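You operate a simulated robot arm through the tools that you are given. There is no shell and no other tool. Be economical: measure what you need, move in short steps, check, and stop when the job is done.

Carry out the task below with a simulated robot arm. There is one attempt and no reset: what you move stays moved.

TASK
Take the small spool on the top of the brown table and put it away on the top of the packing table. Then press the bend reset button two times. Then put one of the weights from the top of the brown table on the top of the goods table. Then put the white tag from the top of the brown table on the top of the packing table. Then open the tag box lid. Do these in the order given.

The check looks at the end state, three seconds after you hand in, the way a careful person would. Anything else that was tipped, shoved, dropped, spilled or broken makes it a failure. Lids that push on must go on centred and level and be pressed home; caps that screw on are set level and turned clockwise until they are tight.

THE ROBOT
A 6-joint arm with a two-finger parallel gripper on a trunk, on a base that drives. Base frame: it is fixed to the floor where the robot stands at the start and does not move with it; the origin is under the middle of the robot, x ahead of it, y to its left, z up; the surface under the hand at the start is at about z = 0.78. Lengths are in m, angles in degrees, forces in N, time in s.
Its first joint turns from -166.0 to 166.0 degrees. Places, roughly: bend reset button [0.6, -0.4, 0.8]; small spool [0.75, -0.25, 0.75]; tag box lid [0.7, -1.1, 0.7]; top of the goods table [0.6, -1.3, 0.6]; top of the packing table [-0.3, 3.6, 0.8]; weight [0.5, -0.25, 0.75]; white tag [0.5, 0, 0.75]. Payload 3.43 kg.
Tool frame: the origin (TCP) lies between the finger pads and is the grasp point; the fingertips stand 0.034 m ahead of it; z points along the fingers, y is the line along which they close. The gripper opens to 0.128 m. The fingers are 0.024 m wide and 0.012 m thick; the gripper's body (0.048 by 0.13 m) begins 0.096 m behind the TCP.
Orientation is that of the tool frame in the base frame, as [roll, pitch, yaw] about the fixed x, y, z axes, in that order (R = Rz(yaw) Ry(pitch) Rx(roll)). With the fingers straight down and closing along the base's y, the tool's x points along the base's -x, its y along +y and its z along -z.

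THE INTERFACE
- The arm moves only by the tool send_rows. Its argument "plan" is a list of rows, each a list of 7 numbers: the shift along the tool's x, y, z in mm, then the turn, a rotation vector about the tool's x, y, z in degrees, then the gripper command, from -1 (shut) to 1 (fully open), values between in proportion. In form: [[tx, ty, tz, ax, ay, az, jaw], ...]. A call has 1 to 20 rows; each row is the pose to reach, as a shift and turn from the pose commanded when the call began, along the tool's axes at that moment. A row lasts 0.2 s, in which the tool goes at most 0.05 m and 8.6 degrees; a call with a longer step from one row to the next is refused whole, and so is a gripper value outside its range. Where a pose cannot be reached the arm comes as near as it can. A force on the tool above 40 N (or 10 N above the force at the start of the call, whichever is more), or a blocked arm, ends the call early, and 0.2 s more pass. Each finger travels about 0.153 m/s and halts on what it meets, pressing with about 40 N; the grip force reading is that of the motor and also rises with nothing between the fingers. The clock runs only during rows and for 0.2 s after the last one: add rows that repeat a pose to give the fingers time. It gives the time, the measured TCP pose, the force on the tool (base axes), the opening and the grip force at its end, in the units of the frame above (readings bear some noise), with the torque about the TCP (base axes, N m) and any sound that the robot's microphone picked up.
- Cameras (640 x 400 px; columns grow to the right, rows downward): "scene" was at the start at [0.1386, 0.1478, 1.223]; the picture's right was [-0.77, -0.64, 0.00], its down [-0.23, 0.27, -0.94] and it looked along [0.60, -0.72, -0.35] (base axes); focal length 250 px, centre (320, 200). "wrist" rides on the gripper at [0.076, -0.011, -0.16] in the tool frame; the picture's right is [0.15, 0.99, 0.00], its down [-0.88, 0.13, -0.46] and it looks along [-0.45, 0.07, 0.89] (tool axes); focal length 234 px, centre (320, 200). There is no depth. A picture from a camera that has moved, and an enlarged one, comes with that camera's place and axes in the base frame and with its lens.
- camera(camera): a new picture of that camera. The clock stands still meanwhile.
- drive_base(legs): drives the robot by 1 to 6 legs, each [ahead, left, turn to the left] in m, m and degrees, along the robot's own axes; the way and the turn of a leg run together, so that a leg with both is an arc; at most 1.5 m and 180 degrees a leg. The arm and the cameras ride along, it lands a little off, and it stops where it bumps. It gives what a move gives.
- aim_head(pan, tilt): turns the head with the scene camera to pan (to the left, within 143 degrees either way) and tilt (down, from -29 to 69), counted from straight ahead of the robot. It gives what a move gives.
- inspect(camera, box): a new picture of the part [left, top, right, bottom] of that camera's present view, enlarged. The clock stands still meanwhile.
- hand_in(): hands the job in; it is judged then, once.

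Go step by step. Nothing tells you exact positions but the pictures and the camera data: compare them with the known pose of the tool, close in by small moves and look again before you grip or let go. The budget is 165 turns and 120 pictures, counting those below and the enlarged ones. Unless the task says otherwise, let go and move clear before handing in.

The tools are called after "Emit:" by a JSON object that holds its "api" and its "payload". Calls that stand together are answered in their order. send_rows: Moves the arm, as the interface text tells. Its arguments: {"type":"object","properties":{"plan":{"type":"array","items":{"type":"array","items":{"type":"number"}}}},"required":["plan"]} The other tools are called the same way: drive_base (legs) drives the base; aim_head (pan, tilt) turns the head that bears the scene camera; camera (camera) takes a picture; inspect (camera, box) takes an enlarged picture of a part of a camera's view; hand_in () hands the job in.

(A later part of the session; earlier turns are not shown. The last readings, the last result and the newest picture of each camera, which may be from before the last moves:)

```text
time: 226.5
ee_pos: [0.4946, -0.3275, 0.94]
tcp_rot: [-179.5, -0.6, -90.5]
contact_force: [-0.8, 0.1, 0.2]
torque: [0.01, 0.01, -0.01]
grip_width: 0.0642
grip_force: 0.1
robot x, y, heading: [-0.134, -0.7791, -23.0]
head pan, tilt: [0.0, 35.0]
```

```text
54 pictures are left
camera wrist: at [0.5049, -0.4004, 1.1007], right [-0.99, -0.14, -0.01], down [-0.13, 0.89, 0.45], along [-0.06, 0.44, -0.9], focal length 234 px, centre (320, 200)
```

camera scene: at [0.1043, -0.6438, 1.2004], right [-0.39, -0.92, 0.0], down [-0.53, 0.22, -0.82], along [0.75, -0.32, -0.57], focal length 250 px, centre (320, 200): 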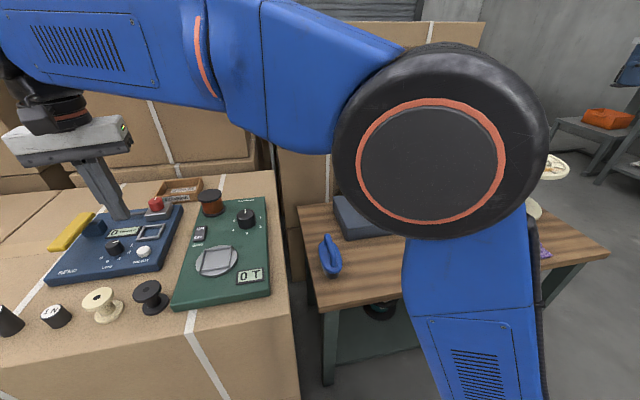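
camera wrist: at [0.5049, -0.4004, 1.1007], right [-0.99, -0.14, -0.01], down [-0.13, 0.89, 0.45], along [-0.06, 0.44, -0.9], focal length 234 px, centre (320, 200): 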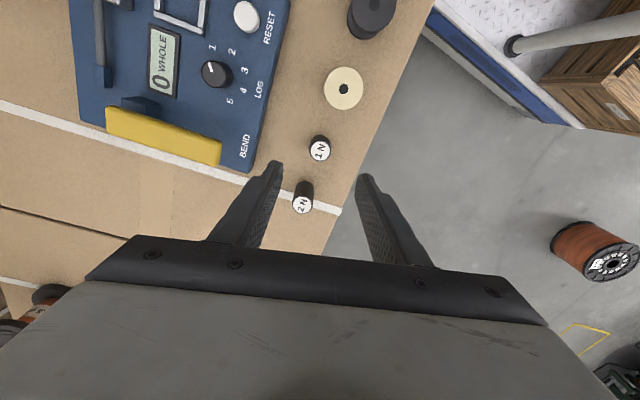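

Aligned. Descending and gripping the 1 N weight.

Emit:
{"api": "send_rows", "payload": {"plan": [[1, -2, 40, 0, 0, 0, 0], [1, -2, 80, 0, 0, 0, 0], [1, -2, 105, 0, 0, 0, 0], [1, -2, 119, 0, 0, 0, 0], [1, -2, 119, 0, 0, 0, -0.6], [1, -2, 119, 0, 0, 0, -0.9], [1, -2, 119, 0, 0, 0, -0.9], [1, -2, 119, 0, 0, 0, -0.9]]}}

Emit:
{"api": "camera", "payload": {"camera": "wrist"}}

```text
time: 228.3
ee_pos: [0.4954, -0.3276, 0.8227]
tcp_rot: [-179.5, -0.6, -90.6]
contact_force: [-0.6, 1.4, 1.9]
torque: [0.07, 0.03, -0.02]
grip_width: 0.0267
grip_force: 40.2
robot x, y, heading: [-0.1385, -0.7784, -22.9]
head pan, tilt: [0.0, 35.0]
```

```text
53 pictures are left
camera wrist: at [0.5061, -0.4016, 0.984], right [-0.99, -0.14, -0.01], down [-0.13, 0.89, 0.45], along [-0.05, 0.44, -0.9], focal length 234 px, centre (320, 200)
```

wrist: 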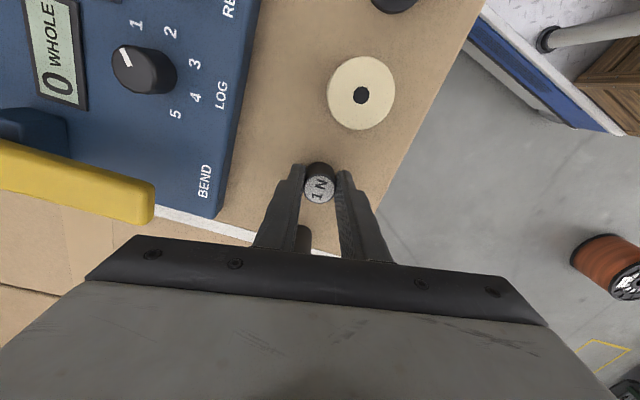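

Weight held. Lifting and carrying it to the goods bench.

Emit:
{"api": "send_rows", "payload": {"plan": [[0, 0, -40, 0, 0, 0, -0.9], [0, 0, -80, 0, 0, 0, -0.9], [0, 0, -120, 0, 0, 0, -0.9], [0, 0, -160, 0, 0, 0, -0.9], [46, 2, -160, 0, 0, 5, -0.9], [92, 5, -160, 0, 0, 10, -0.9], [138, 7, -160, 0, 0, 15, -0.9], [184, 9, -160, 0, 0, 20, -0.9], [230, 12, -160, 0, 0, 25, -0.9], [276, 14, -160, 0, 0, 30, -0.9], [322, 16, -160, 0, 0, 35, -0.9], [368, 18, -160, 0, 0, 40, -0.9], [414, 21, -160, 0, 0, 45, -0.9], [460, 23, -160, 0, 0, 50, -0.9], [506, 25, -160, 0, 0, 55, -0.9], [552, 28, -160, 0, 0, 60, -0.9], [598, 30, -160, 0, 0, 65, -0.9], [644, 32, -160, 0, 0, 70, -0.9], [690, 34, -160, 0, 0, 75, -0.9], [736, 37, -160, 0, 0, 80, -0.9]]}}

```text
time: 232.5
ee_pos: [0.4525, -1.061, 0.9913]
tcp_rot: [-179.3, 0.4, -170.5]
contact_force: [-0.7, -0.4, -1.0]
torque: [0.01, -0.01, 0.0]
grip_width: 0.0265
grip_force: 39.8
robot x, y, heading: [-0.1342, -0.7808, -23.1]
head pan, tilt: [0.0, 35.0]
```

Emit:
{"api": "send_rows", "payload": {"plan": [[11, -46, 0, 0, 0, 0, -0.9], [22, -92, 0, 0, 0, 0, -0.9], [33, -138, 20, 0, 0, 0, -0.9], [43, -184, 40, 0, 0, 0, -0.9], [43, -184, 80, 0, 0, 0, -0.9], [43, -184, 120, 0, 0, 0, -0.9], [43, -184, 140, 0, 0, 0, -0.9], [43, -184, 140, 0, 0, 0, -0.9]]}}

Emit:
{"api": "camera", "payload": {"camera": "wrist"}}

Emit:
{"api": "aim_head", "payload": {"pan": -15, "tilt": 35}}

Emit:
{"api": "camera", "payload": {"camera": "scene"}}

```text
refused: row 3 steps farther than a row can; nothing moved
```

```text
52 pictures are left
camera wrist: at [0.379, -1.0827, 1.151], right [-0.31, 0.95, -0.01], down [0.84, 0.28, 0.46], along [0.44, 0.13, -0.89], focal length 234 px, centre (320, 200)
```

wrist: 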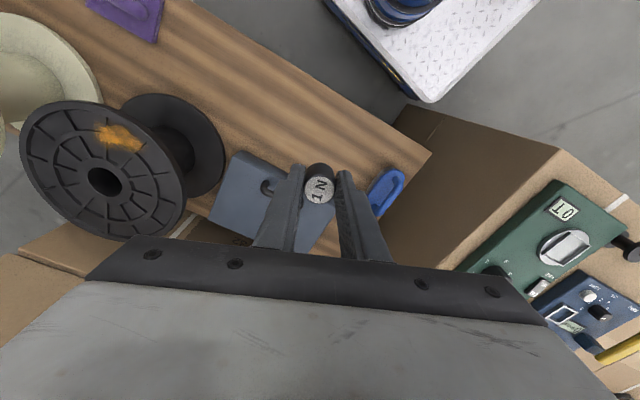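

```text
time: 233.2
ee_pos: [0.4524, -1.0599, 0.9914]
tcp_rot: [-179.3, 0.4, -170.5]
contact_force: [0.2, 0.0, -1.0]
torque: [0.04, -0.01, -0.01]
grip_width: 0.0268
grip_force: 40.1
robot x, y, heading: [-0.1345, -0.7798, -23.2]
head pan, tilt: [-15.0, 35.0]
```

```text
51 pictures are left
camera scene: at [0.0927, -0.6637, 1.2004], right [-0.62, -0.79, 0.0], down [-0.45, 0.35, -0.82], along [0.65, -0.5, -0.57], focal length 250 px, centre (320, 200)
```

scene: 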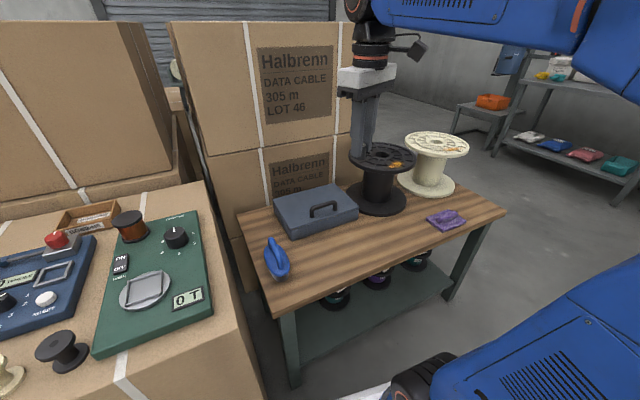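

I'll move over the free wood at about (0.44,-1.22) and lower.

Emit:
{"api": "send_rows", "payload": {"plan": [[10, -39, 0, 0, 0, 0, -0.9], [20, -78, 0, 0, 0, 0, -0.9], [30, -117, 0, 0, 0, 0, -0.9], [39, -156, 0, 0, 0, 0, -0.9], [39, -156, 45, 0, 0, 0, -0.9], [39, -156, 90, 0, 0, 0, -0.9], [39, -156, 135, 0, 0, 0, -0.9], [39, -156, 180, 0, 0, 0, -0.9], [39, -156, 220, 0, 0, 0, -0.9], [39, -156, 240, 0, 0, 0, -0.9], [39, -156, 240, 0, 0, 0, -0.9]]}}

Emit:
{"api": "camera", "payload": {"camera": "wrist"}}

Emit:
{"api": "camera", "payload": {"camera": "scene"}}

```text
time: 235.6
ee_pos: [0.441, -1.2238, 0.7544]
tcp_rot: [-179.3, 0.4, -170.7]
contact_force: [-0.1, 0.0, -1.1]
torque: [0.0, 0.01, -0.02]
grip_width: 0.0267
grip_force: 40.1
robot x, y, heading: [-0.1366, -0.7828, -22.7]
head pan, tilt: [-15.0, 35.0]
```

```text
50 pictures are left
camera wrist: at [0.3676, -1.247, 0.913], right [-0.31, 0.95, -0.01], down [0.84, 0.28, 0.46], along [0.44, 0.13, -0.89], focal length 234 px, centre (320, 200)
```

wrist: 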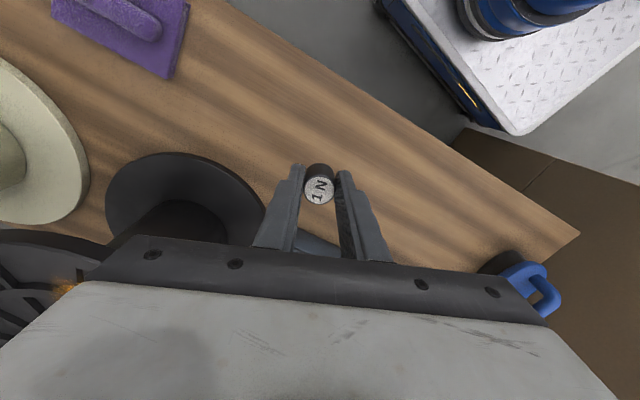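

```text
49 pictures are left
camera scene: at [0.0927, -0.6638, 1.2004], right [-0.62, -0.79, 0.0], down [-0.45, 0.35, -0.82], along [0.65, -0.5, -0.57], focal length 250 px, centre (320, 200)
```

scene: 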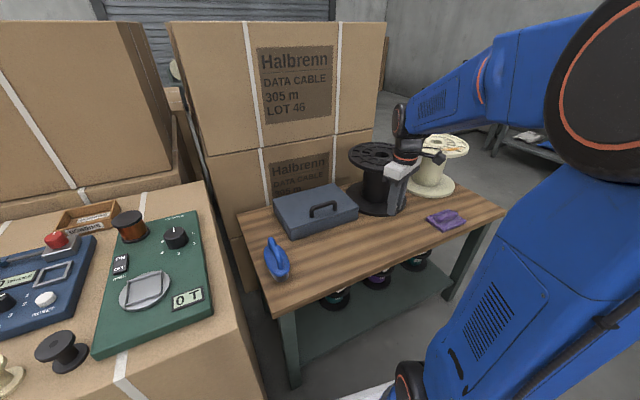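

Clear of everything. Stepping down to contact.

Emit:
{"api": "send_rows", "payload": {"plan": [[0, 0, 15, 0, 0, 0, -0.9], [0, 0, 30, 0, 0, 0, -0.9], [0, 0, 40, 0, 0, 0, -0.9], [0, 0, 46, 0, 0, 0, -0.9], [0, 0, 52, 0, 0, 0, -0.9], [0, 0, 57, 0, 0, 0, -0.9], [0, 0, 62, 0, 0, 0, -0.9], [0, 0, 67, 0, 0, 0, -0.9], [0, 0, 72, 0, 0, 0, -0.9], [0, 0, 77, 0, 0, 0, -0.9], [0, 0, 82, 0, 0, 0, -0.9], [0, 0, 87, 0, 0, 0, -0.9], [0, 0, 92, 0, 0, 0, -0.9], [0, 0, 97, 0, 0, 0, -0.9], [0, 0, 102, 0, 0, 0, -0.9], [0, 0, 107, 0, 0, 0, -0.9], [0, 0, 112, 0, 0, 0, -0.9]]}}

```text
time: 239.2
ee_pos: [0.4417, -1.2263, 0.6414]
tcp_rot: [-179.1, 0.5, -170.6]
contact_force: [0.6, -3.5, 33.2]
torque: [0.05, 0.15, 0.0]
grip_width: 0.0267
grip_force: 39.8
robot x, y, heading: [-0.136, -0.7778, -23.0]
head pan, tilt: [-15.0, 35.0]
```

In contact. Easing, opening and rising.

Emit:
{"api": "send_rows", "payload": {"plan": [[0, 0, -4, 0, 0, 0, -0.9], [0, 0, -4, 0, 0, 0, -0.5], [0, 0, -4, 0, 0, 0, 0], [0, 0, -4, 0, 0, 0, 0], [0, 0, -40, 0, 0, 0, 0], [0, 0, -85, 0, 0, 0, 0], [0, 0, -130, 0, 0, 0, 0], [0, 0, -175, 0, 0, 0, 0], [0, 0, -220, 0, 0, 0, 0], [0, 0, -265, 0, 0, 0, 0], [0, 0, -310, 0, 0, 0, 0], [0, 0, -310, 0, 0, 0, 0]]}}

Emit:
{"api": "camera", "payload": {"camera": "wrist"}}

```text
time: 241.8
ee_pos: [0.4401, -1.2219, 0.9512]
tcp_rot: [-179.3, 0.4, -170.6]
contact_force: [-0.6, -0.6, 0.3]
torque: [-0.02, -0.02, 0.0]
grip_width: 0.0639
grip_force: 0.0
robot x, y, heading: [-0.1337, -0.7763, -22.9]
head pan, tilt: [-15.0, 35.0]
```

```text
48 pictures are left
camera wrist: at [0.3669, -1.243, 1.1096], right [-0.31, 0.95, -0.01], down [0.84, 0.28, 0.46], along [0.44, 0.13, -0.89], focal length 234 px, centre (320, 200)
```

wrist: 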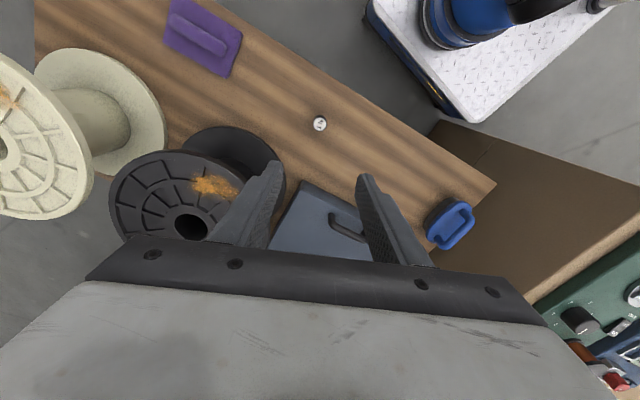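

The weight stands on the goods bench. Now drive north to reach the white tag.

Emit:
{"api": "drive_base", "payload": {"legs": [[-0.2, 0.6, 0], [0, 0, 22]]}}

Emit:
{"api": "aim_head", "payload": {"pan": 0, "tilt": 40}}

Emit:
{"api": "camera", "payload": {"camera": "scene"}}

```text
time: 242.6
ee_pos: [0.4386, -1.2209, 0.9498]
tcp_rot: [-179.3, 0.3, -170.5]
contact_force: [0.7, 0.4, -0.6]
torque: [0.04, -0.01, 0.0]
grip_width: 0.0641
grip_force: 0.1
robot x, y, heading: [-0.1337, -0.7809, -23.1]
head pan, tilt: [-15.0, 35.0]
stopped in leg 1: the robot was blocked; the commanded pose is now the measured one
```

```text
time: 243.3
ee_pos: [0.4395, -1.2213, 0.951]
tcp_rot: [-179.3, 0.4, -170.6]
contact_force: [1.0, -0.5, 0.4]
torque: [0.01, -0.01, 0.02]
grip_width: 0.0638
grip_force: 0.0
robot x, y, heading: [-0.1315, -0.7764, -23.0]
head pan, tilt: [0.0, 40.0]
```

```text
47 pictures are left
camera scene: at [0.1016, -0.6425, 1.1929], right [-0.39, -0.92, 0.0], down [-0.59, 0.25, -0.77], along [0.7, -0.3, -0.64], focal length 250 px, centre (320, 200)
```

scene: 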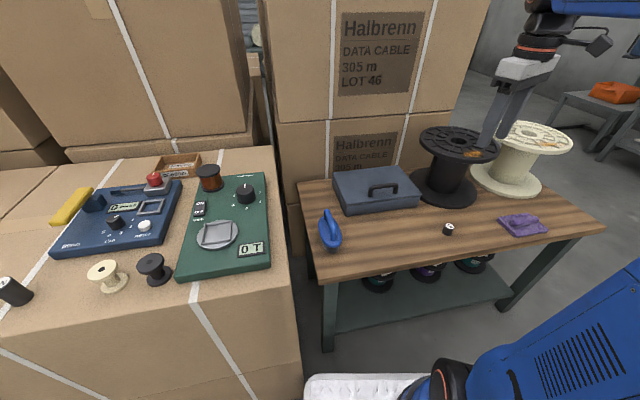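

Something behind blocks me; looking.

Emit:
{"api": "aim_head", "payload": {"pan": 140, "tilt": 50}}

Emit:
{"api": "camera", "payload": {"camera": "scene"}}

Emit:
{"api": "aim_head", "payload": {"pan": -140, "tilt": 50}}

Emit:
{"api": "camera", "payload": {"camera": "scene"}}

```text
time: 245.6
ee_pos: [0.4392, -1.2219, 0.9506]
tcp_rot: [-179.2, 0.3, -170.5]
contact_force: [0.4, 0.6, -0.1]
torque: [0.02, 0.01, -0.02]
grip_width: 0.064
grip_force: 0.1
robot x, y, heading: [-0.1349, -0.7754, -23.3]
head pan, tilt: [140.0, 50.0]
```

```text
46 pictures are left
camera scene: at [-0.0114, -0.5404, 1.1787], right [0.89, 0.45, 0.0], down [0.35, -0.68, -0.64], along [-0.29, 0.57, -0.77], focal length 250 px, centre (320, 200)
```

scene: 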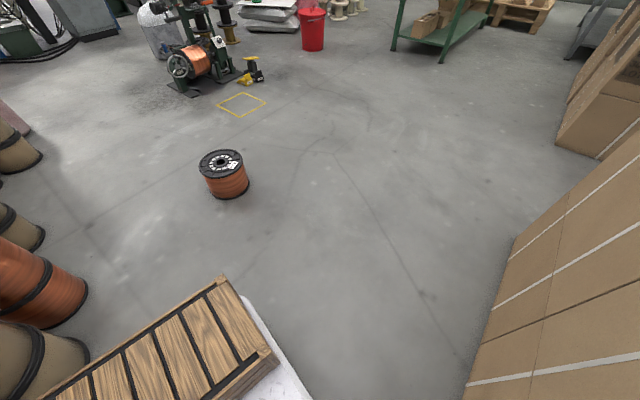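

```text
time: 249.4
ee_pos: [0.4387, -1.2211, 0.9501]
tcp_rot: [-179.3, 0.4, -170.6]
contact_force: [-0.1, 0.4, -0.5]
torque: [-0.02, -0.02, 0.01]
grip_width: 0.0642
grip_force: 0.1
robot x, y, heading: [-0.1332, -0.7785, -23.2]
head pan, tilt: [-140.0, 50.0]
```

```text
45 pictures are left
camera scene: at [-0.0503, -0.6314, 1.1787], right [-0.29, 0.96, 0.0], down [0.73, 0.22, -0.64], along [-0.61, -0.19, -0.77], focal length 250 px, centre (320, 200)
```

scene: 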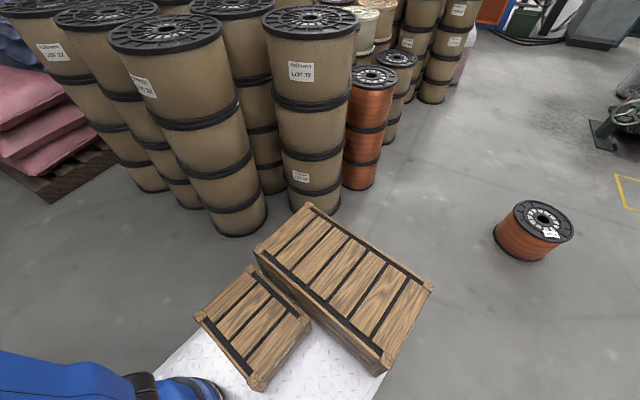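

My crates touched the barrels. I'll move left first, then back, then square up.

Emit:
{"api": "drive_base", "payload": {"legs": [[0, 0.2, 0], [-0.08, 0.2, 0], [-0.12, 0.25, 0], [0, 0, 22]]}}

Emit:
{"api": "aim_head", "payload": {"pan": 0, "tilt": 40}}

Emit:
{"api": "camera", "payload": {"camera": "scene"}}

```text
time: 250.1
ee_pos: [0.4383, -1.2209, 0.9516]
tcp_rot: [-179.3, 0.3, -170.8]
contact_force: [0.3, -0.2, 0.3]
torque: [0.0, 0.0, 0.0]
grip_width: 0.0641
grip_force: 0.1
robot x, y, heading: [-0.1346, -0.7785, -23.3]
head pan, tilt: [-140.0, 50.0]
stopped in leg 1: the robot was blocked; the commanded pose is now the measured one
```

```text
time: 252.3
ee_pos: [0.4381, -1.2215, 0.9505]
tcp_rot: [-179.2, 0.4, -170.8]
contact_force: [-0.1, 0.5, 0.5]
torque: [0.01, 0.01, 0.02]
grip_width: 0.0641
grip_force: 0.0
robot x, y, heading: [-0.1324, -0.7786, -23.4]
head pan, tilt: [0.0, 40.0]
```

```text
44 pictures are left
camera scene: at [0.1017, -0.6419, 1.1929], right [-0.4, -0.92, 0.0], down [-0.59, 0.25, -0.77], along [0.7, -0.3, -0.64], focal length 250 px, centre (320, 200)
```

scene: 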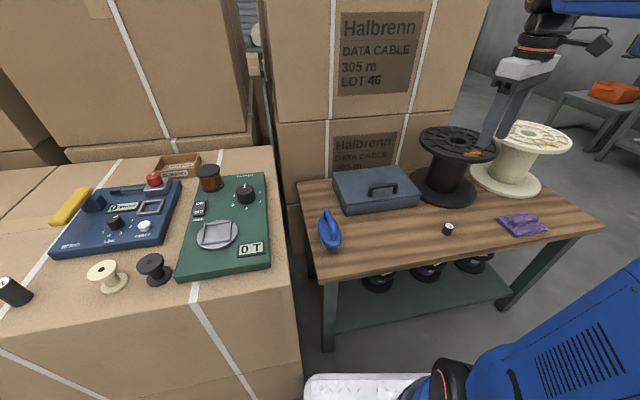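

I'm wedged between the box corner and barrels at this heading; I'll turn back right, drive north, then square up.

Emit:
{"api": "drive_base", "payload": {"legs": [[0, 0, -36]]}}

Emit:
{"api": "drive_base", "payload": {"legs": [[-0.58, 0.3, 0], [0, 0, 58]]}}

Emit:
{"api": "camera", "payload": {"camera": "scene"}}

Emit:
{"api": "camera", "payload": {"camera": "wrist"}}

```text
time: 254.4
ee_pos: [0.069, -1.4744, 0.9505]
tcp_rot: [-179.3, 0.4, 153.3]
contact_force: [-0.2, -0.8, 1.0]
torque: [-0.01, 0.02, 0.05]
grip_width: 0.064
grip_force: 0.2
robot x, y, heading: [-0.1338, -0.7753, -59.2]
head pan, tilt: [0.0, 40.0]
```

```text
time: 260.7
ee_pos: [0.5237, -0.3204, 0.9499]
tcp_rot: [-179.3, 0.3, -148.5]
contact_force: [0.3, -0.9, 0.0]
torque: [0.02, 0.03, 0.03]
grip_width: 0.064
grip_force: 0.1
robot x, y, heading: [-0.175, -0.1244, -1.3]
head pan, tilt: [0.0, 40.0]
```

```text
43 pictures are left
camera scene: at [-0.0078, 0.0906, 1.1929], right [-0.02, -1.0, 0.0], down [-0.64, 0.01, -0.77], along [0.77, -0.01, -0.64], focal length 250 px, centre (320, 200)
```

scene: 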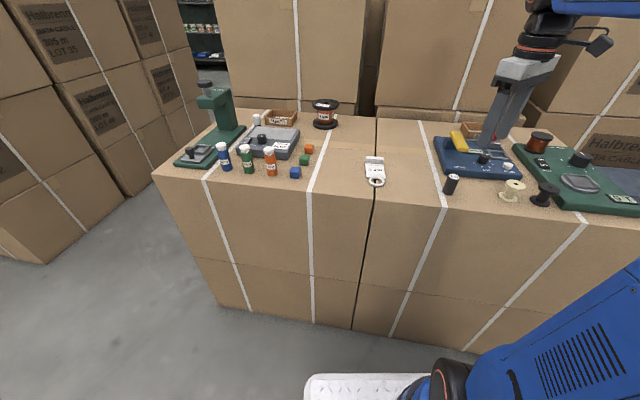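

```text
42 pictures are left
camera wrist: at [0.4636, -0.3677, 1.1094], right [-0.64, 0.77, -0.01], down [0.68, 0.57, 0.46], along [0.36, 0.29, -0.89], focal length 234 px, centre (320, 200)
```

wrist: 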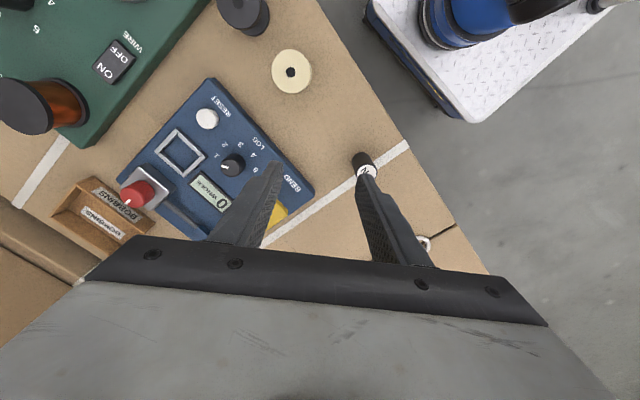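

Now I'm in front of the tag, which lies roughly along x with its ring toward me. I'll move over it and align.

Emit:
{"api": "send_rows", "payload": {"plan": [[-36, 25, 0, 0, 0, 6, 0.2], [-71, 51, 0, 0, 0, 12, 0.2], [-106, 77, 0, 0, 0, 18, 0.2], [-141, 102, 0, 0, 0, 24, 0.2], [-176, 127, 0, 0, 0, 30, 0.2], [-211, 152, 0, 0, 0, 36, 0.2], [-211, 152, 0, 0, 0, 36, 0.2]]}}

Emit:
{"api": "camera", "payload": {"camera": "wrist"}}

Emit:
{"api": "inspect", "payload": {"camera": "scene", "box": [320, 120, 440, 200]}}

```text
time: 262.3
ee_pos: [0.6236, -0.0779, 0.9484]
tcp_rot: [-179.6, 0.8, 175.3]
contact_force: [0.0, -0.2, -0.2]
torque: [0.01, 0.02, 0.01]
grip_width: 0.0767
grip_force: 0.0
robot x, y, heading: [-0.173, -0.1205, -0.9]
head pan, tilt: [0.0, 40.0]
```

```text
41 pictures are left
camera wrist: at [0.5462, -0.082, 1.1079], right [-0.07, 1.0, -0.01], down [0.88, 0.06, 0.47], along [0.47, 0.02, -0.88], focal length 234 px, centre (320, 200)
```

wrist: 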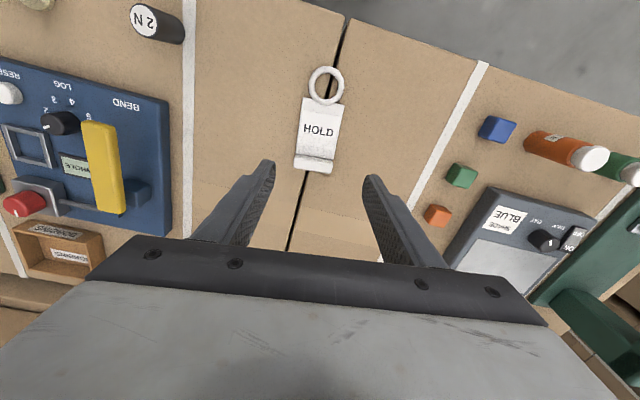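

```text
5.00 times, centred on (380, 160) of scene
camera zoom: at [-0.0079, 0.0906, 1.1929], right [-0.02, -1.0, 0.0], down [-0.64, 0.01, -0.77], along [0.77, -0.01, -0.64], focal length 1253 px, centre (20, 400)
```

zoom: 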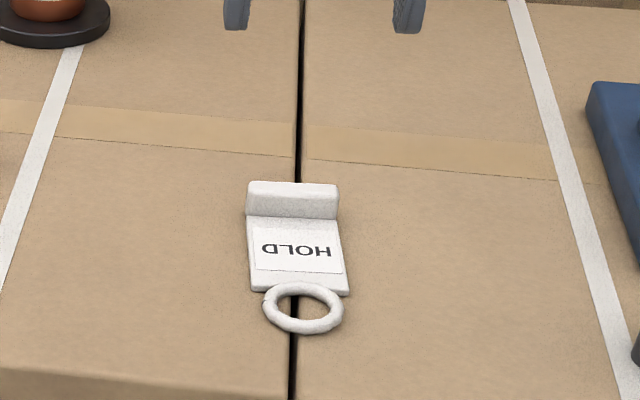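

Emit:
{"api": "inspect", "payload": {"camera": "wrist", "box": [260, 50, 380, 190]}}

```text
2.86 times, centred on (320, 120) of wrist
camera zoom: at [0.5462, -0.082, 1.1079], right [-0.07, 1.0, -0.01], down [0.88, 0.06, 0.47], along [0.47, 0.02, -0.88], focal length 669 px, centre (320, 429)
```

zoom: 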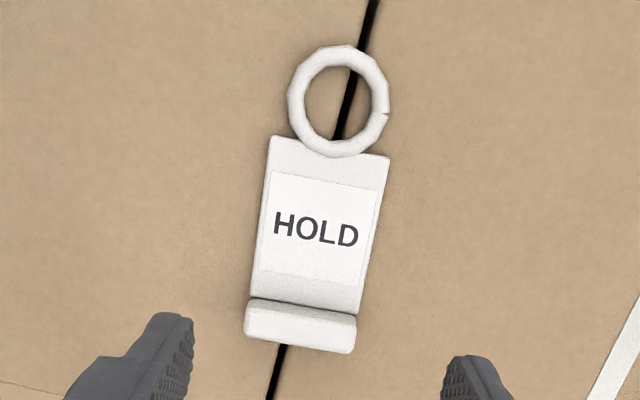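

The tag has a raised lip at its far end whose two ends I can clamp across the width. I'll tilt the hand 50° now (needed for reaching under the packing-table shelf later) and look.

Emit:
{"api": "send_rows", "payload": {"plan": [[0, 0, 0, 0, -8.4, 0, 0.2], [0, 0, 0, 0, -16.8, 0, 0.2], [0, 0, 0, 0, -25, 0, 0.2], [0, 0, 0, 0, -33.4, 0, 0.2], [0, 0, 0, 0, -41.8, 0, 0.2], [0, 0, 0, 0, -50, 0, 0.2], [0, 0, 0, 0, -50, 0, 0.2]]}}

Emit:
{"api": "camera", "payload": {"camera": "wrist"}}

```text
time: 263.9
ee_pos: [0.6228, -0.0802, 0.9501]
tcp_rot: [-179.5, 50.9, 175.8]
contact_force: [-0.2, 0.0, -0.2]
torque: [-0.01, 0.01, -0.04]
grip_width: 0.0767
grip_force: 0.1
robot x, y, heading: [-0.1763, -0.1235, -1.1]
head pan, tilt: [0.0, 40.0]
```

```text
38 pictures are left
camera wrist: at [0.4529, -0.0772, 0.9919], right [-0.01, 0.99, -0.12], down [0.21, 0.12, 0.97], along [0.98, -0.01, -0.21], focal length 234 px, centre (320, 200)
```

wrist: 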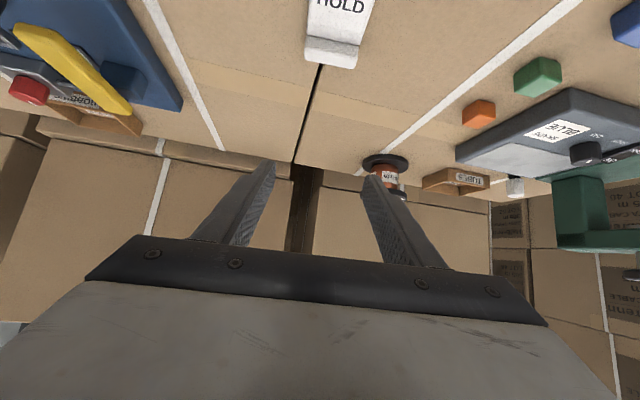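

Emit:
{"api": "send_rows", "payload": {"plan": [[34, -3, 37, 0, 0, 0, 0.2], [68, -5, 74, 0, 0, 0, 0.2], [68, -5, 74, 0, 0, 0, 0.2]]}}

Emit:
{"api": "camera", "payload": {"camera": "wrist"}}

Emit:
{"api": "inspect", "payload": {"camera": "scene", "box": [300, 100, 460, 200]}}

```text
refused: row 1 steps farther than a row can; nothing moved
```

```text
37 pictures are left
camera wrist: at [0.4529, -0.0772, 0.9919], right [-0.01, 0.99, -0.12], down [0.21, 0.12, 0.97], along [0.98, -0.01, -0.21], focal length 234 px, centre (320, 200)
```

wrist: 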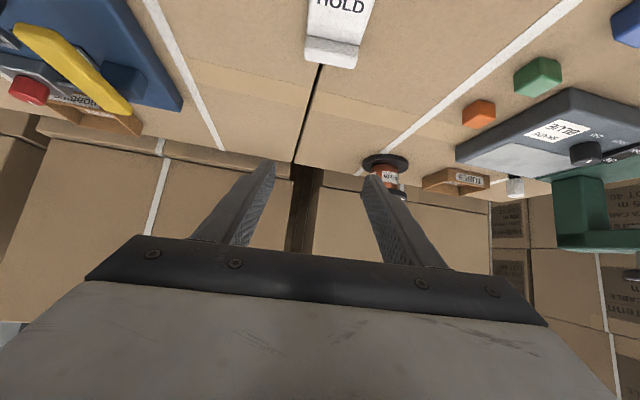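

```text
4.00 times, centred on (380, 150) of scene
camera zoom: at [-0.0078, 0.0906, 1.1929], right [-0.02, -1.0, 0.0], down [-0.64, 0.01, -0.77], along [0.77, -0.01, -0.64], focal length 1002 px, centre (80, 400)
```

zoom: 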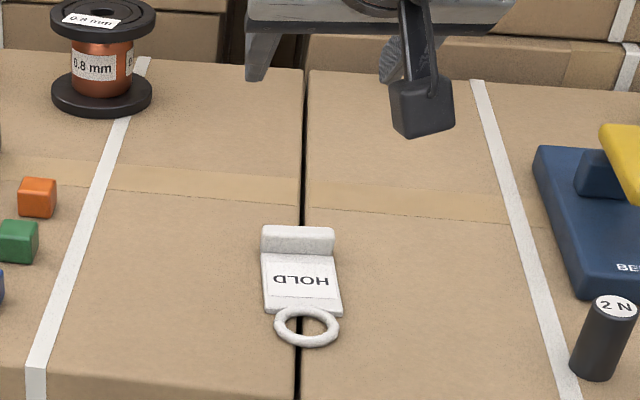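

Emit:
{"api": "send_rows", "payload": {"plan": [[23, -2, 25, 0, 0, 0, 0.2], [46, -4, 50, 0, 0, 0, 0.2], [68, -5, 74, 0, 0, 0, 0.2], [68, -5, 74, 0, 0, 0, 0.2]]}}

Emit:
{"api": "camera", "payload": {"camera": "wrist"}}

Emit:
{"api": "inspect", "payload": {"camera": "scene", "box": [300, 100, 460, 200]}}

```text
time: 264.9
ee_pos: [0.6375, -0.0858, 0.8495]
tcp_rot: [-179.4, 50.7, 175.9]
contact_force: [0.4, 0.4, 0.8]
torque: [0.01, -0.02, 0.01]
grip_width: 0.077
grip_force: 0.1
robot x, y, heading: [-0.1757, -0.127, -0.9]
head pan, tilt: [0.0, 40.0]
```

```text
35 pictures are left
camera wrist: at [0.4665, -0.0841, 0.8928], right [-0.01, 0.99, -0.12], down [0.22, 0.12, 0.97], along [0.98, -0.01, -0.22], focal length 234 px, centre (320, 200)
```

wrist: 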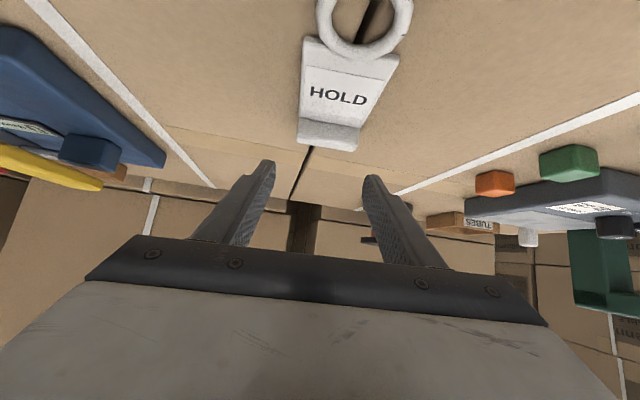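

```text
4.00 times, centred on (380, 150) of scene
camera zoom: at [-0.0079, 0.0906, 1.1929], right [-0.02, -1.0, 0.0], down [-0.64, 0.01, -0.77], along [0.77, -0.01, -0.64], focal length 1002 px, centre (80, 400)
```

zoom: 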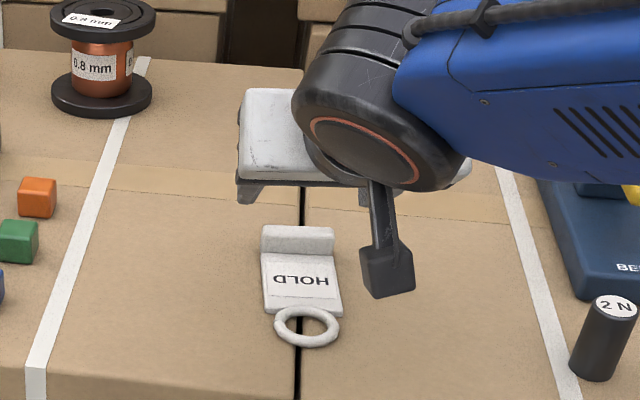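

Lip centred at (0.657,-0.084). Lowering gently until the fingertips are just at the surface.

Emit:
{"api": "send_rows", "payload": {"plan": [[8, 1, 9, 0, 0, 0, 0.2], [16, 1, 15, 0, 0, 0, 0.2], [20, 1, 18, 0, 0, 0, 0.2], [23, 1, 20, 0, 0, 0, 0.2], [25, 1, 22, 0, 0, 0, 0.2], [25, 1, 22, 0, 0, 0, 0.2]]}}

Emit:
{"api": "camera", "payload": {"camera": "wrist"}}

```text
time: 266.3
ee_pos: [0.6391, -0.0864, 0.8177]
tcp_rot: [-179.5, 50.7, 175.8]
contact_force: [0.0, -0.5, 0.7]
torque: [0.0, 0.0, -0.06]
grip_width: 0.0769
grip_force: 0.0
robot x, y, heading: [-0.1778, -0.1252, -1.1]
head pan, tilt: [0.0, 40.0]
```

```text
33 pictures are left
camera wrist: at [0.4689, -0.0837, 0.8593], right [-0.01, 0.99, -0.12], down [0.22, 0.12, 0.97], along [0.98, -0.01, -0.22], focal length 234 px, centre (320, 200)
```

wrist: 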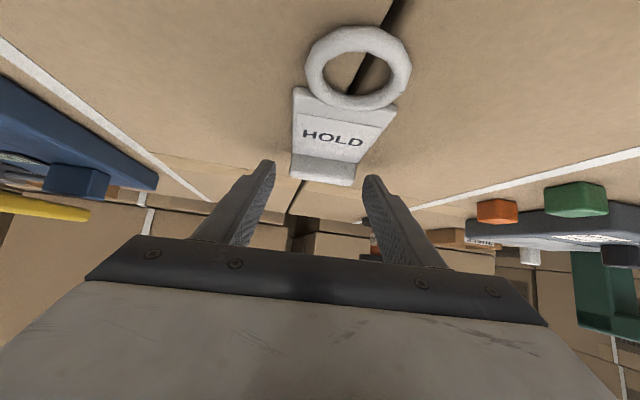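

Fingertips flank the lip. A touch lower, then close.

Emit:
{"api": "send_rows", "payload": {"plan": [[2, 0, 2, 0, 0, 0, 0.2], [3, 0, 2.5, 0, 0, 0, 0.2], [3, 0, 2.5, 0, 0, 0, -0.1], [3, 0, 2.5, 0, 0, 0, -0.4], [3, 0, 2.5, 0, 0, 0, -0.6], [3, 0, 2.5, 0, 0, 0, -0.6]]}}

Emit:
{"api": "camera", "payload": {"camera": "wrist"}}

```text
time: 267.7
ee_pos: [0.6399, -0.0858, 0.8127]
tcp_rot: [-179.5, 50.8, 175.7]
contact_force: [-0.6, -0.4, 0.5]
torque: [0.0, 0.0, -0.01]
grip_width: 0.0537
grip_force: 40.2
robot x, y, heading: [-0.1734, -0.1288, -1.0]
head pan, tilt: [0.0, 40.0]
```

```text
32 pictures are left
camera wrist: at [0.4684, -0.0835, 0.856], right [-0.01, 0.99, -0.12], down [0.22, 0.12, 0.97], along [0.98, -0.01, -0.22], focal length 234 px, centre (320, 200)
```

wrist: 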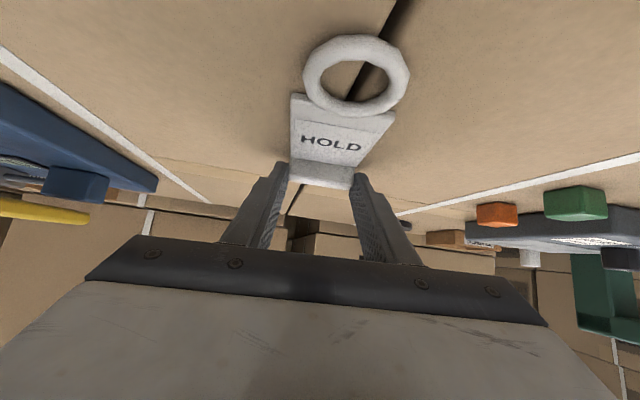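

Gripped (0.054 m). Lifting a little to test.

Emit:
{"api": "send_rows", "payload": {"plan": [[-8, 0, -6, 0, 0, 0, -0.6], [-23, 0, -19, 0, 0, 0, -0.6], [-47, 0, -38, 0, 0, 0, -0.6], [-78, 0, -63, 0, 0, 0, -0.6], [-109, 0, -88, 0, 0, 0, -0.6], [-109, 0, -88, 0, 0, 0, -0.6]]}}

Emit:
{"api": "camera", "payload": {"camera": "wrist"}}

```text
time: 269.1
ee_pos: [0.6412, -0.086, 0.953]
tcp_rot: [-179.5, 50.7, 175.8]
contact_force: [0.7, 0.6, -0.6]
torque: [-0.01, -0.02, -0.01]
grip_width: 0.0537
grip_force: 39.9
robot x, y, heading: [-0.1771, -0.1268, -1.2]
head pan, tilt: [0.0, 40.0]
```

```text
31 pictures are left
camera wrist: at [0.4705, -0.0824, 0.996], right [-0.01, 0.99, -0.12], down [0.22, 0.12, 0.97], along [0.98, -0.01, -0.22], focal length 234 px, centre (320, 200)
```

wrist: 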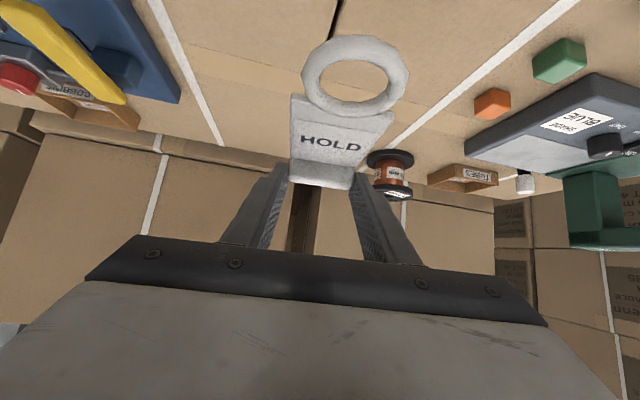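

Tag is held level. I'll retract the hand, turn, and drive to the packing table's east side, south of the organiser, facing the table.

Emit:
{"api": "send_rows", "payload": {"plan": [[25, 0, -31, 0, 0, 0, -0.6], [50, 0, -62, 0, 0, 0, -0.6], [76, 0, -93, 0, 0, 0, -0.6], [101, 0, -124, 0, 0, 0, -0.6], [126, 0, -155, 0, 0, 0, -0.6], [151, 0, -186, 0, 0, 0, -0.6], [176, 0, -217, 0, 0, 0, -0.6], [201, 0, -248, 0, 0, 0, -0.6], [201, 0, -248, 0, 0, 0, -0.6]]}}

Emit:
{"api": "drive_base", "payload": {"legs": [[0, 0, 90], [1.3, -0.15, 0], [0.9, -0.5, 0], [0.9, -0.05, 0], [0, 0, 90]]}}

Emit:
{"api": "aim_head", "payload": {"pan": -10, "tilt": 30}}

Emit:
{"api": "camera", "payload": {"camera": "scene"}}

Emit:
{"api": "camera", "payload": {"camera": "wrist"}}

```text
time: 271.1
ee_pos: [0.322, -0.0622, 0.9553]
tcp_rot: [-179.5, 50.7, 175.9]
contact_force: [0.1, 0.0, -0.7]
torque: [0.02, -0.01, -0.01]
grip_width: 0.0537
grip_force: 39.6
robot x, y, heading: [-0.1734, -0.1271, -1.0]
head pan, tilt: [0.0, 40.0]
```

```text
time: 294.7
ee_pos: [0.0553, 2.914, 0.9559]
tcp_rot: [-179.4, 50.7, -2.8]
contact_force: [-1.2, 0.2, -0.3]
torque: [-0.02, 0.02, 0.0]
grip_width: 0.0536
grip_force: 39.5
robot x, y, heading: [0.553, 2.9929, -179.5]
head pan, tilt: [0.0, 40.0]
```

```text
time: 295.4
ee_pos: [0.0557, 2.9138, 0.9561]
tcp_rot: [-179.6, 50.7, -2.9]
contact_force: [-0.4, 0.6, -0.2]
torque: [0.0, 0.02, 0.0]
grip_width: 0.0537
grip_force: 39.7
robot x, y, heading: [0.5533, 2.9927, -179.6]
head pan, tilt: [-10.0, 30.0]
```

```text
30 pictures are left
camera scene: at [0.3832, 2.7851, 1.2082], right [0.17, 0.99, 0.0], down [0.49, -0.08, -0.87], along [-0.85, 0.14, -0.5], focal length 250 px, centre (320, 200)
```

scene: 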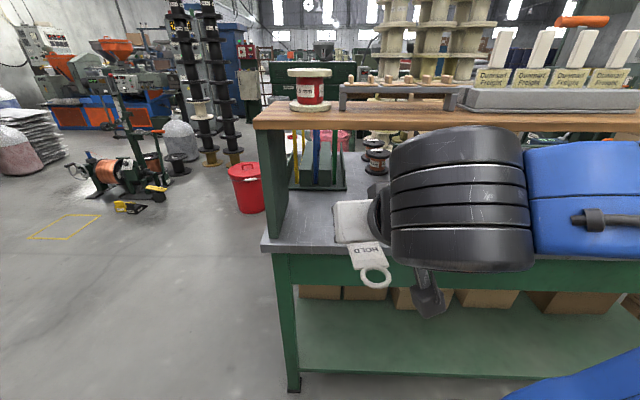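

```text
29 pictures are left
camera wrist: at [0.2294, 2.9162, 0.998], right [0.04, -0.99, -0.12], down [-0.21, -0.12, 0.97], along [-0.98, -0.01, -0.22], focal length 234 px, centre (320, 200)
```

wrist: 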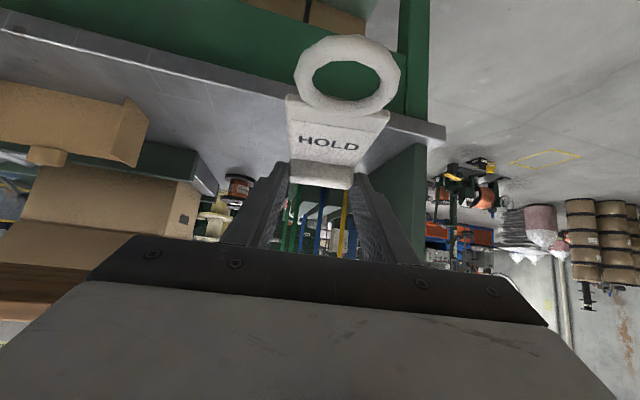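

I'm facing the table; the edge at y≈3.02 is x≈-0.045 and the shelf underside ≈1.09. I'll slide the tag in under the shelf at 0.87 m height.

Emit:
{"api": "send_rows", "payload": {"plan": [[21, -35, 20, 0, 0, 0, -0.6], [42, -70, 39, 0, 0, 0, -0.6], [63, -105, 59, 0, 0, 0, -0.6], [33, -103, 95, 0, 0, 0, -0.6], [3, -100, 132, 0, 0, 0, -0.6], [-26, -97, 168, 0, 0, 0, -0.6], [-26, -97, 168, 0, 0, 0, -0.6]]}}

Emit:
{"api": "camera", "payload": {"camera": "wrist"}}

Emit:
{"api": "camera", "payload": {"camera": "scene"}}

```text
time: 297.0
ee_pos: [-0.0835, 3.0203, 0.8684]
tcp_rot: [-179.5, 50.6, -2.8]
contact_force: [-0.7, 0.7, -0.5]
torque: [0.0, -0.02, 0.01]
grip_width: 0.0539
grip_force: 39.9
robot x, y, heading: [0.5512, 2.9931, -179.5]
head pan, tilt: [-10.0, 30.0]
```

```text
28 pictures are left
camera wrist: at [0.0894, 3.0219, 0.9103], right [0.04, -0.99, -0.12], down [-0.21, -0.12, 0.97], along [-0.98, -0.01, -0.21], focal length 234 px, centre (320, 200)
```

wrist: 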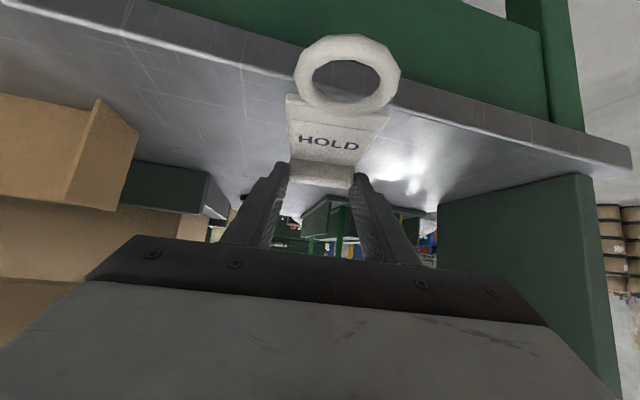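

```text
27 pictures are left
camera scene: at [0.3832, 2.7852, 1.2082], right [0.17, 0.99, 0.0], down [0.49, -0.08, -0.87], along [-0.85, 0.14, -0.5], focal length 250 px, centre (320, 200)
```

scene: 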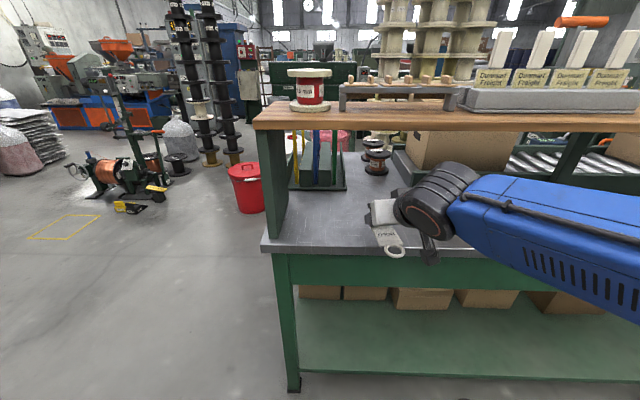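

Good clearance. Moving in the remaining 10 cm, then lowering to just above the surface.

Emit:
{"api": "send_rows", "payload": {"plan": [[-20, 2, 25, 0, 0, 0, -0.6], [-41, 4, 50, 0, 0, 0, -0.6], [-61, 5, 75, 0, 0, 0, -0.6], [-50, 5, 84, 0, 0, 0, -0.6], [-42, 5, 90, 0, 0, 0, -0.6], [-42, 5, 90, 0, 0, 0, -0.6]]}}

Emit:
{"api": "camera", "payload": {"camera": "wrist"}}

```text
time: 298.4
ee_pos: [-0.1799, 3.0195, 0.8457]
tcp_rot: [-179.5, 50.7, -2.7]
contact_force: [-0.4, -0.1, 0.1]
torque: [0.02, 0.03, 0.01]
grip_width: 0.0534
grip_force: 40.6
robot x, y, heading: [0.5544, 2.9894, -179.6]
head pan, tilt: [-10.0, 30.0]
```

```text
26 pictures are left
camera wrist: at [-0.0066, 3.0212, 0.8885], right [0.04, -0.99, -0.12], down [-0.21, -0.12, 0.97], along [-0.98, -0.01, -0.22], focal length 234 px, centre (320, 200)
```

wrist: 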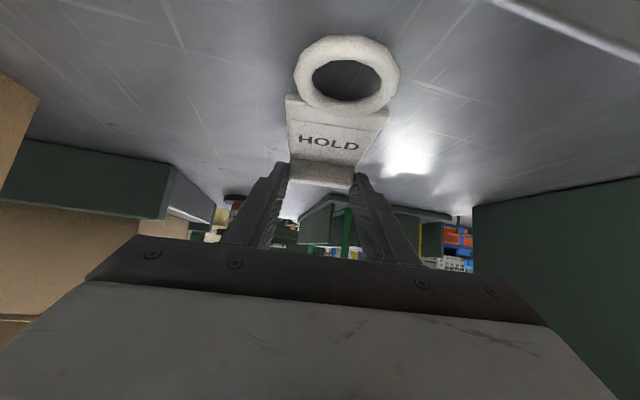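

The tag is entirely over the tabletop. Lowering in small steps.

Emit:
{"api": "send_rows", "payload": {"plan": [[2.3, 0, 1.9, 0, 0, 0, -0.6], [4.6, 0, 3.8, 0, 0, 0, -0.6], [6.2, 0, 5, 0, 0, 0, -0.6], [7.7, 0, 6.3, 0, 0, 0, -0.6], [9.3, 0, 7.6, 0, 0, 0, -0.6], [10.8, 0, 8.9, 0, 0, 0, -0.6], [12.4, 0, 10.1, 0, 0, 0, -0.6], [13.9, 0, 11.4, 0, 0, 0, -0.6], [15.5, 0, 12.7, 0, 0, 0, -0.6]]}}

```text
time: 300.3
ee_pos: [-0.1828, 3.0208, 0.8318]
tcp_rot: [-179.7, 51.1, -2.6]
contact_force: [-1.2, -0.3, 6.2]
torque: [-0.04, 0.18, 0.04]
grip_width: 0.0534
grip_force: 40.0
robot x, y, heading: [0.552, 2.99, -179.6]
head pan, tilt: [-10.0, 30.0]
stopped in row 9: the force on the tool passed its limit at 44 N (the readings are from after the stop); the commanded pose is now the measured one
```

Touching down. Opening and withdrawing along the finger axis.

Emit:
{"api": "send_rows", "payload": {"plan": [[-1, 0, -1, 0, 0, 0, -0.3], [-1, 0, -1, 0, 0, 0, 0.1], [-1, 0, -1, 0, 0, 0, 0.3], [-1, 0, -1, 0, 0, 0, 0.3], [-4, 0, -15, 0, 0, 0, 0.3], [-4, 0, -50, 0, 0, 0, 0.3], [-4, 0, -90, 0, 0, 0, 0.3], [-4, 0, -130, 0, 0, 0, 0.3], [20, 0, -170, 0, 0, 0, 0.3], [45, 0, -205, 0, 0, 0, 0.3], [70, 0, -240, 0, 0, 0, 0.3], [70, 0, -240, 0, 0, 0, 0.3]]}}

Emit:
{"api": "camera", "payload": {"camera": "wrist"}}

Emit:
{"api": "camera", "payload": {"camera": "scene"}}

```text
time: 302.9
ee_pos: [0.0487, 3.0081, 0.9257]
tcp_rot: [-179.6, 51.1, -2.9]
contact_force: [0.1, 0.3, 0.2]
torque: [0.02, 0.02, -0.02]
grip_width: 0.0832
grip_force: 0.0
robot x, y, heading: [0.5533, 2.9909, -179.8]
head pan, tilt: [-10.0, 30.0]
```

```text
25 pictures are left
camera wrist: at [0.2229, 3.0088, 0.9672], right [0.04, -0.99, -0.12], down [-0.21, -0.12, 0.97], along [-0.98, -0.01, -0.21], focal length 234 px, centre (320, 200)
```

wrist: 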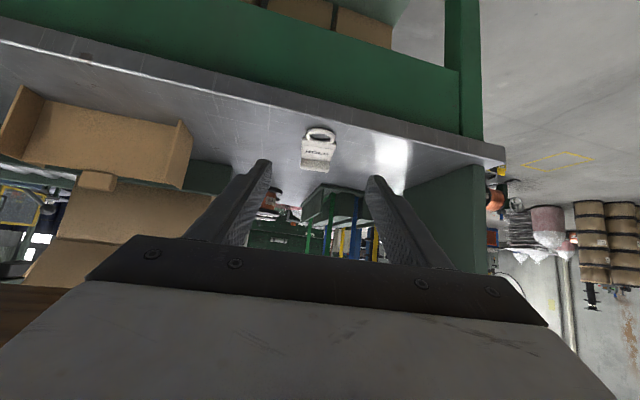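

```text
24 pictures are left
camera scene: at [0.3832, 2.7852, 1.2082], right [0.17, 0.99, 0.0], down [0.49, -0.08, -0.87], along [-0.85, 0.15, -0.5], focal length 250 px, centre (320, 200)
```

scene: 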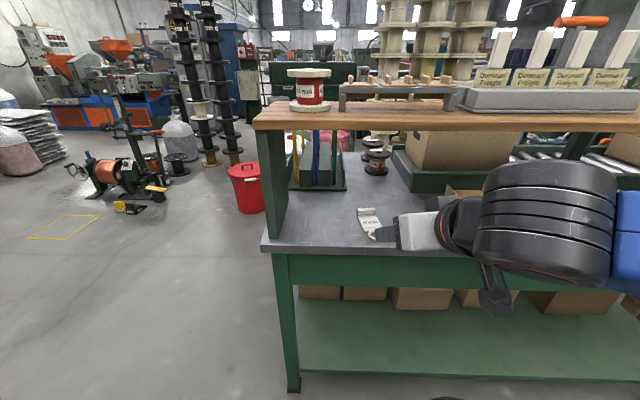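

The tag lies flat on the packing table. Now back to the goods bench for the tag box lid.

Emit:
{"api": "drive_base", "payload": {"legs": [[0, 0, 85], [1.3, -0.16, 0], [1.3, -0.16, 0], [1.22, 0, 0], [0, 0, 50]]}}

Emit:
{"api": "send_rows", "payload": {"plan": [[0, 0, 0, 0, 8.4, 0, 0.2], [0, 0, -10, 0, 16.8, 0, 0.2], [0, 0, -20, 0, 25, 0, 0.2], [0, 0, -30, 0, 33.4, 0, 0.2], [0, 0, -40, 0, 41.8, 0, 0.2], [0, 0, -40, 0, 50.5, 0, 0.2], [0, 0, -40, 0, 50.5, 0, 0.2]]}}

Emit:
{"api": "aim_head", "payload": {"pan": 15, "tilt": 35}}

Emit:
{"api": "camera", "payload": {"camera": "scene"}}

```text
time: 327.1
ee_pos: [0.1467, -1.1083, 0.9258]
tcp_rot: [-179.6, 51.0, 130.1]
contact_force: [0.0, 0.3, 0.7]
torque: [0.03, -0.03, 0.04]
grip_width: 0.083
grip_force: 0.0
robot x, y, heading: [-0.1856, -0.7297, -46.8]
head pan, tilt: [-10.0, 30.0]
```

```text
refused: row 6 steps farther than a row can; nothing moved
```

```text
time: 328.0
ee_pos: [0.1472, -1.1086, 0.9247]
tcp_rot: [-179.6, 51.0, 130.1]
contact_force: [-0.3, -0.2, -0.6]
torque: [0.0, 0.0, -0.01]
grip_width: 0.0832
grip_force: 0.0
robot x, y, heading: [-0.1862, -0.7321, -46.7]
head pan, tilt: [15.0, 35.0]
```

```text
23 pictures are left
camera scene: at [0.1036, -0.6841, 1.2005], right [-0.53, -0.85, 0.0], down [-0.49, 0.3, -0.82], along [0.7, -0.43, -0.57], focal length 250 px, centre (320, 200)
```

scene: 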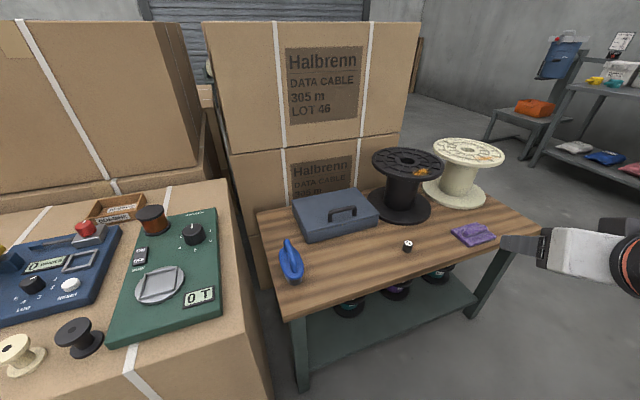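

Clear view of the tag box. Enlarging it, and making the hand vertical.

Emit:
{"api": "inspect", "payload": {"camera": "scene", "box": [270, 170, 410, 260]}}

Emit:
{"api": "send_rows", "payload": {"plan": [[0, 0, 0, 0, 8.4, 0, 0.2], [0, 0, -10, 0, 16.8, 0, 0.2], [0, 0, -20, 0, 25, 0, 0.2], [0, 0, -30, 0, 33.4, 0, 0.2], [0, 0, -40, 0, 41.8, 0, 0.2], [0, 0, -40, 0, 50.2, 0, 0.2], [0, 0, -40, 0, 50.5, 0, 0.2]]}}

```text
4.44 times, centred on (340, 215) of scene
camera zoom: at [0.1036, -0.6841, 1.2005], right [-0.53, -0.85, 0.0], down [-0.49, 0.3, -0.82], along [0.7, -0.43, -0.57], focal length 1114 px, centre (231, 133)
```

zoom: 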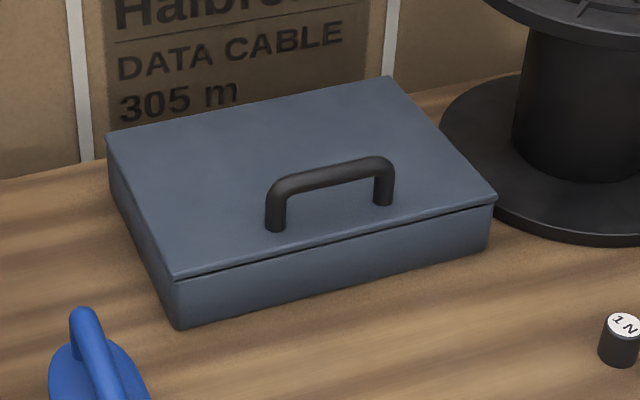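

```text
time: 329.6
ee_pos: [0.1284, -1.0843, 0.9508]
tcp_rot: [-179.7, 0.5, 129.9]
contact_force: [0.2, -0.8, -0.1]
torque: [0.0, -0.06, -0.01]
grip_width: 0.0767
grip_force: 0.1
robot x, y, heading: [-0.1881, -0.7342, -46.8]
head pan, tilt: [15.0, 35.0]
```

The lid is hinged at the back with a bar handle at about (0.641,-1.105,0.69); opening needs reach to x≈0.86, too far from here. I'll turn round to face north and back in alongside the bench, working off my right side.

Emit:
{"api": "drive_base", "payload": {"legs": [[-0.32, 0.36, 0], [0, 0, 150]]}}

Emit:
{"api": "drive_base", "payload": {"legs": [[-0.78, -0.04, 0]]}}

Emit:
{"api": "aim_head", "payload": {"pan": -100, "tilt": 35}}

Emit:
{"api": "camera", "payload": {"camera": "scene"}}

```text
time: 338.7
ee_pos: [-0.2521, 0.2073, 0.95]
tcp_rot: [-179.7, 0.5, -77.8]
contact_force: [-0.1, -0.7, -0.7]
torque: [-0.01, -0.01, 0.01]
grip_width: 0.0769
grip_force: 0.1
robot x, y, heading: [-0.1404, -0.2537, 105.8]
head pan, tilt: [15.0, 35.0]
```

```text
time: 342.2
ee_pos: [-0.1123, -0.3828, 0.9505]
tcp_rot: [-179.8, 0.5, -75.5]
contact_force: [-0.5, 0.0, -0.1]
torque: [0.01, 0.01, 0.02]
grip_width: 0.077
grip_force: 0.1
robot x, y, heading: [0.0172, -0.8388, 107.6]
head pan, tilt: [15.0, 35.0]
stopped in leg 1: the robot was blocked; the commanded pose is now the measured one
```

```text
time: 344.2
ee_pos: [-0.1124, -0.3833, 0.9502]
tcp_rot: [-179.7, 0.4, -75.6]
contact_force: [-0.8, -0.5, 0.1]
torque: [-0.01, -0.03, 0.04]
grip_width: 0.0768
grip_force: 0.0
robot x, y, heading: [0.0166, -0.8393, 108.0]
head pan, tilt: [-100.0, 35.0]
```

```text
21 pictures are left
camera scene: at [-0.1307, -0.8176, 1.2004], right [0.14, -0.99, 0.0], down [-0.57, -0.08, -0.82], along [0.81, 0.11, -0.57], focal length 250 px, centre (320, 200)
```

scene: 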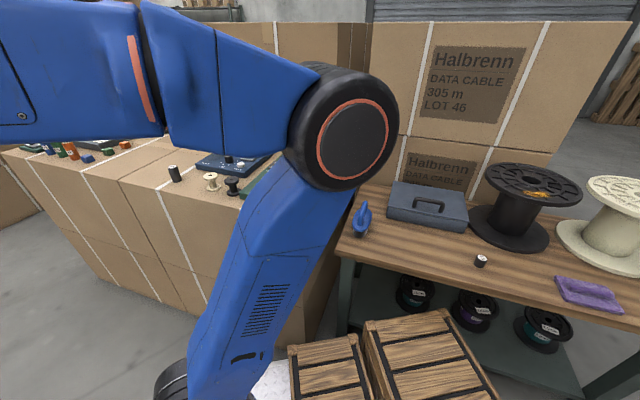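

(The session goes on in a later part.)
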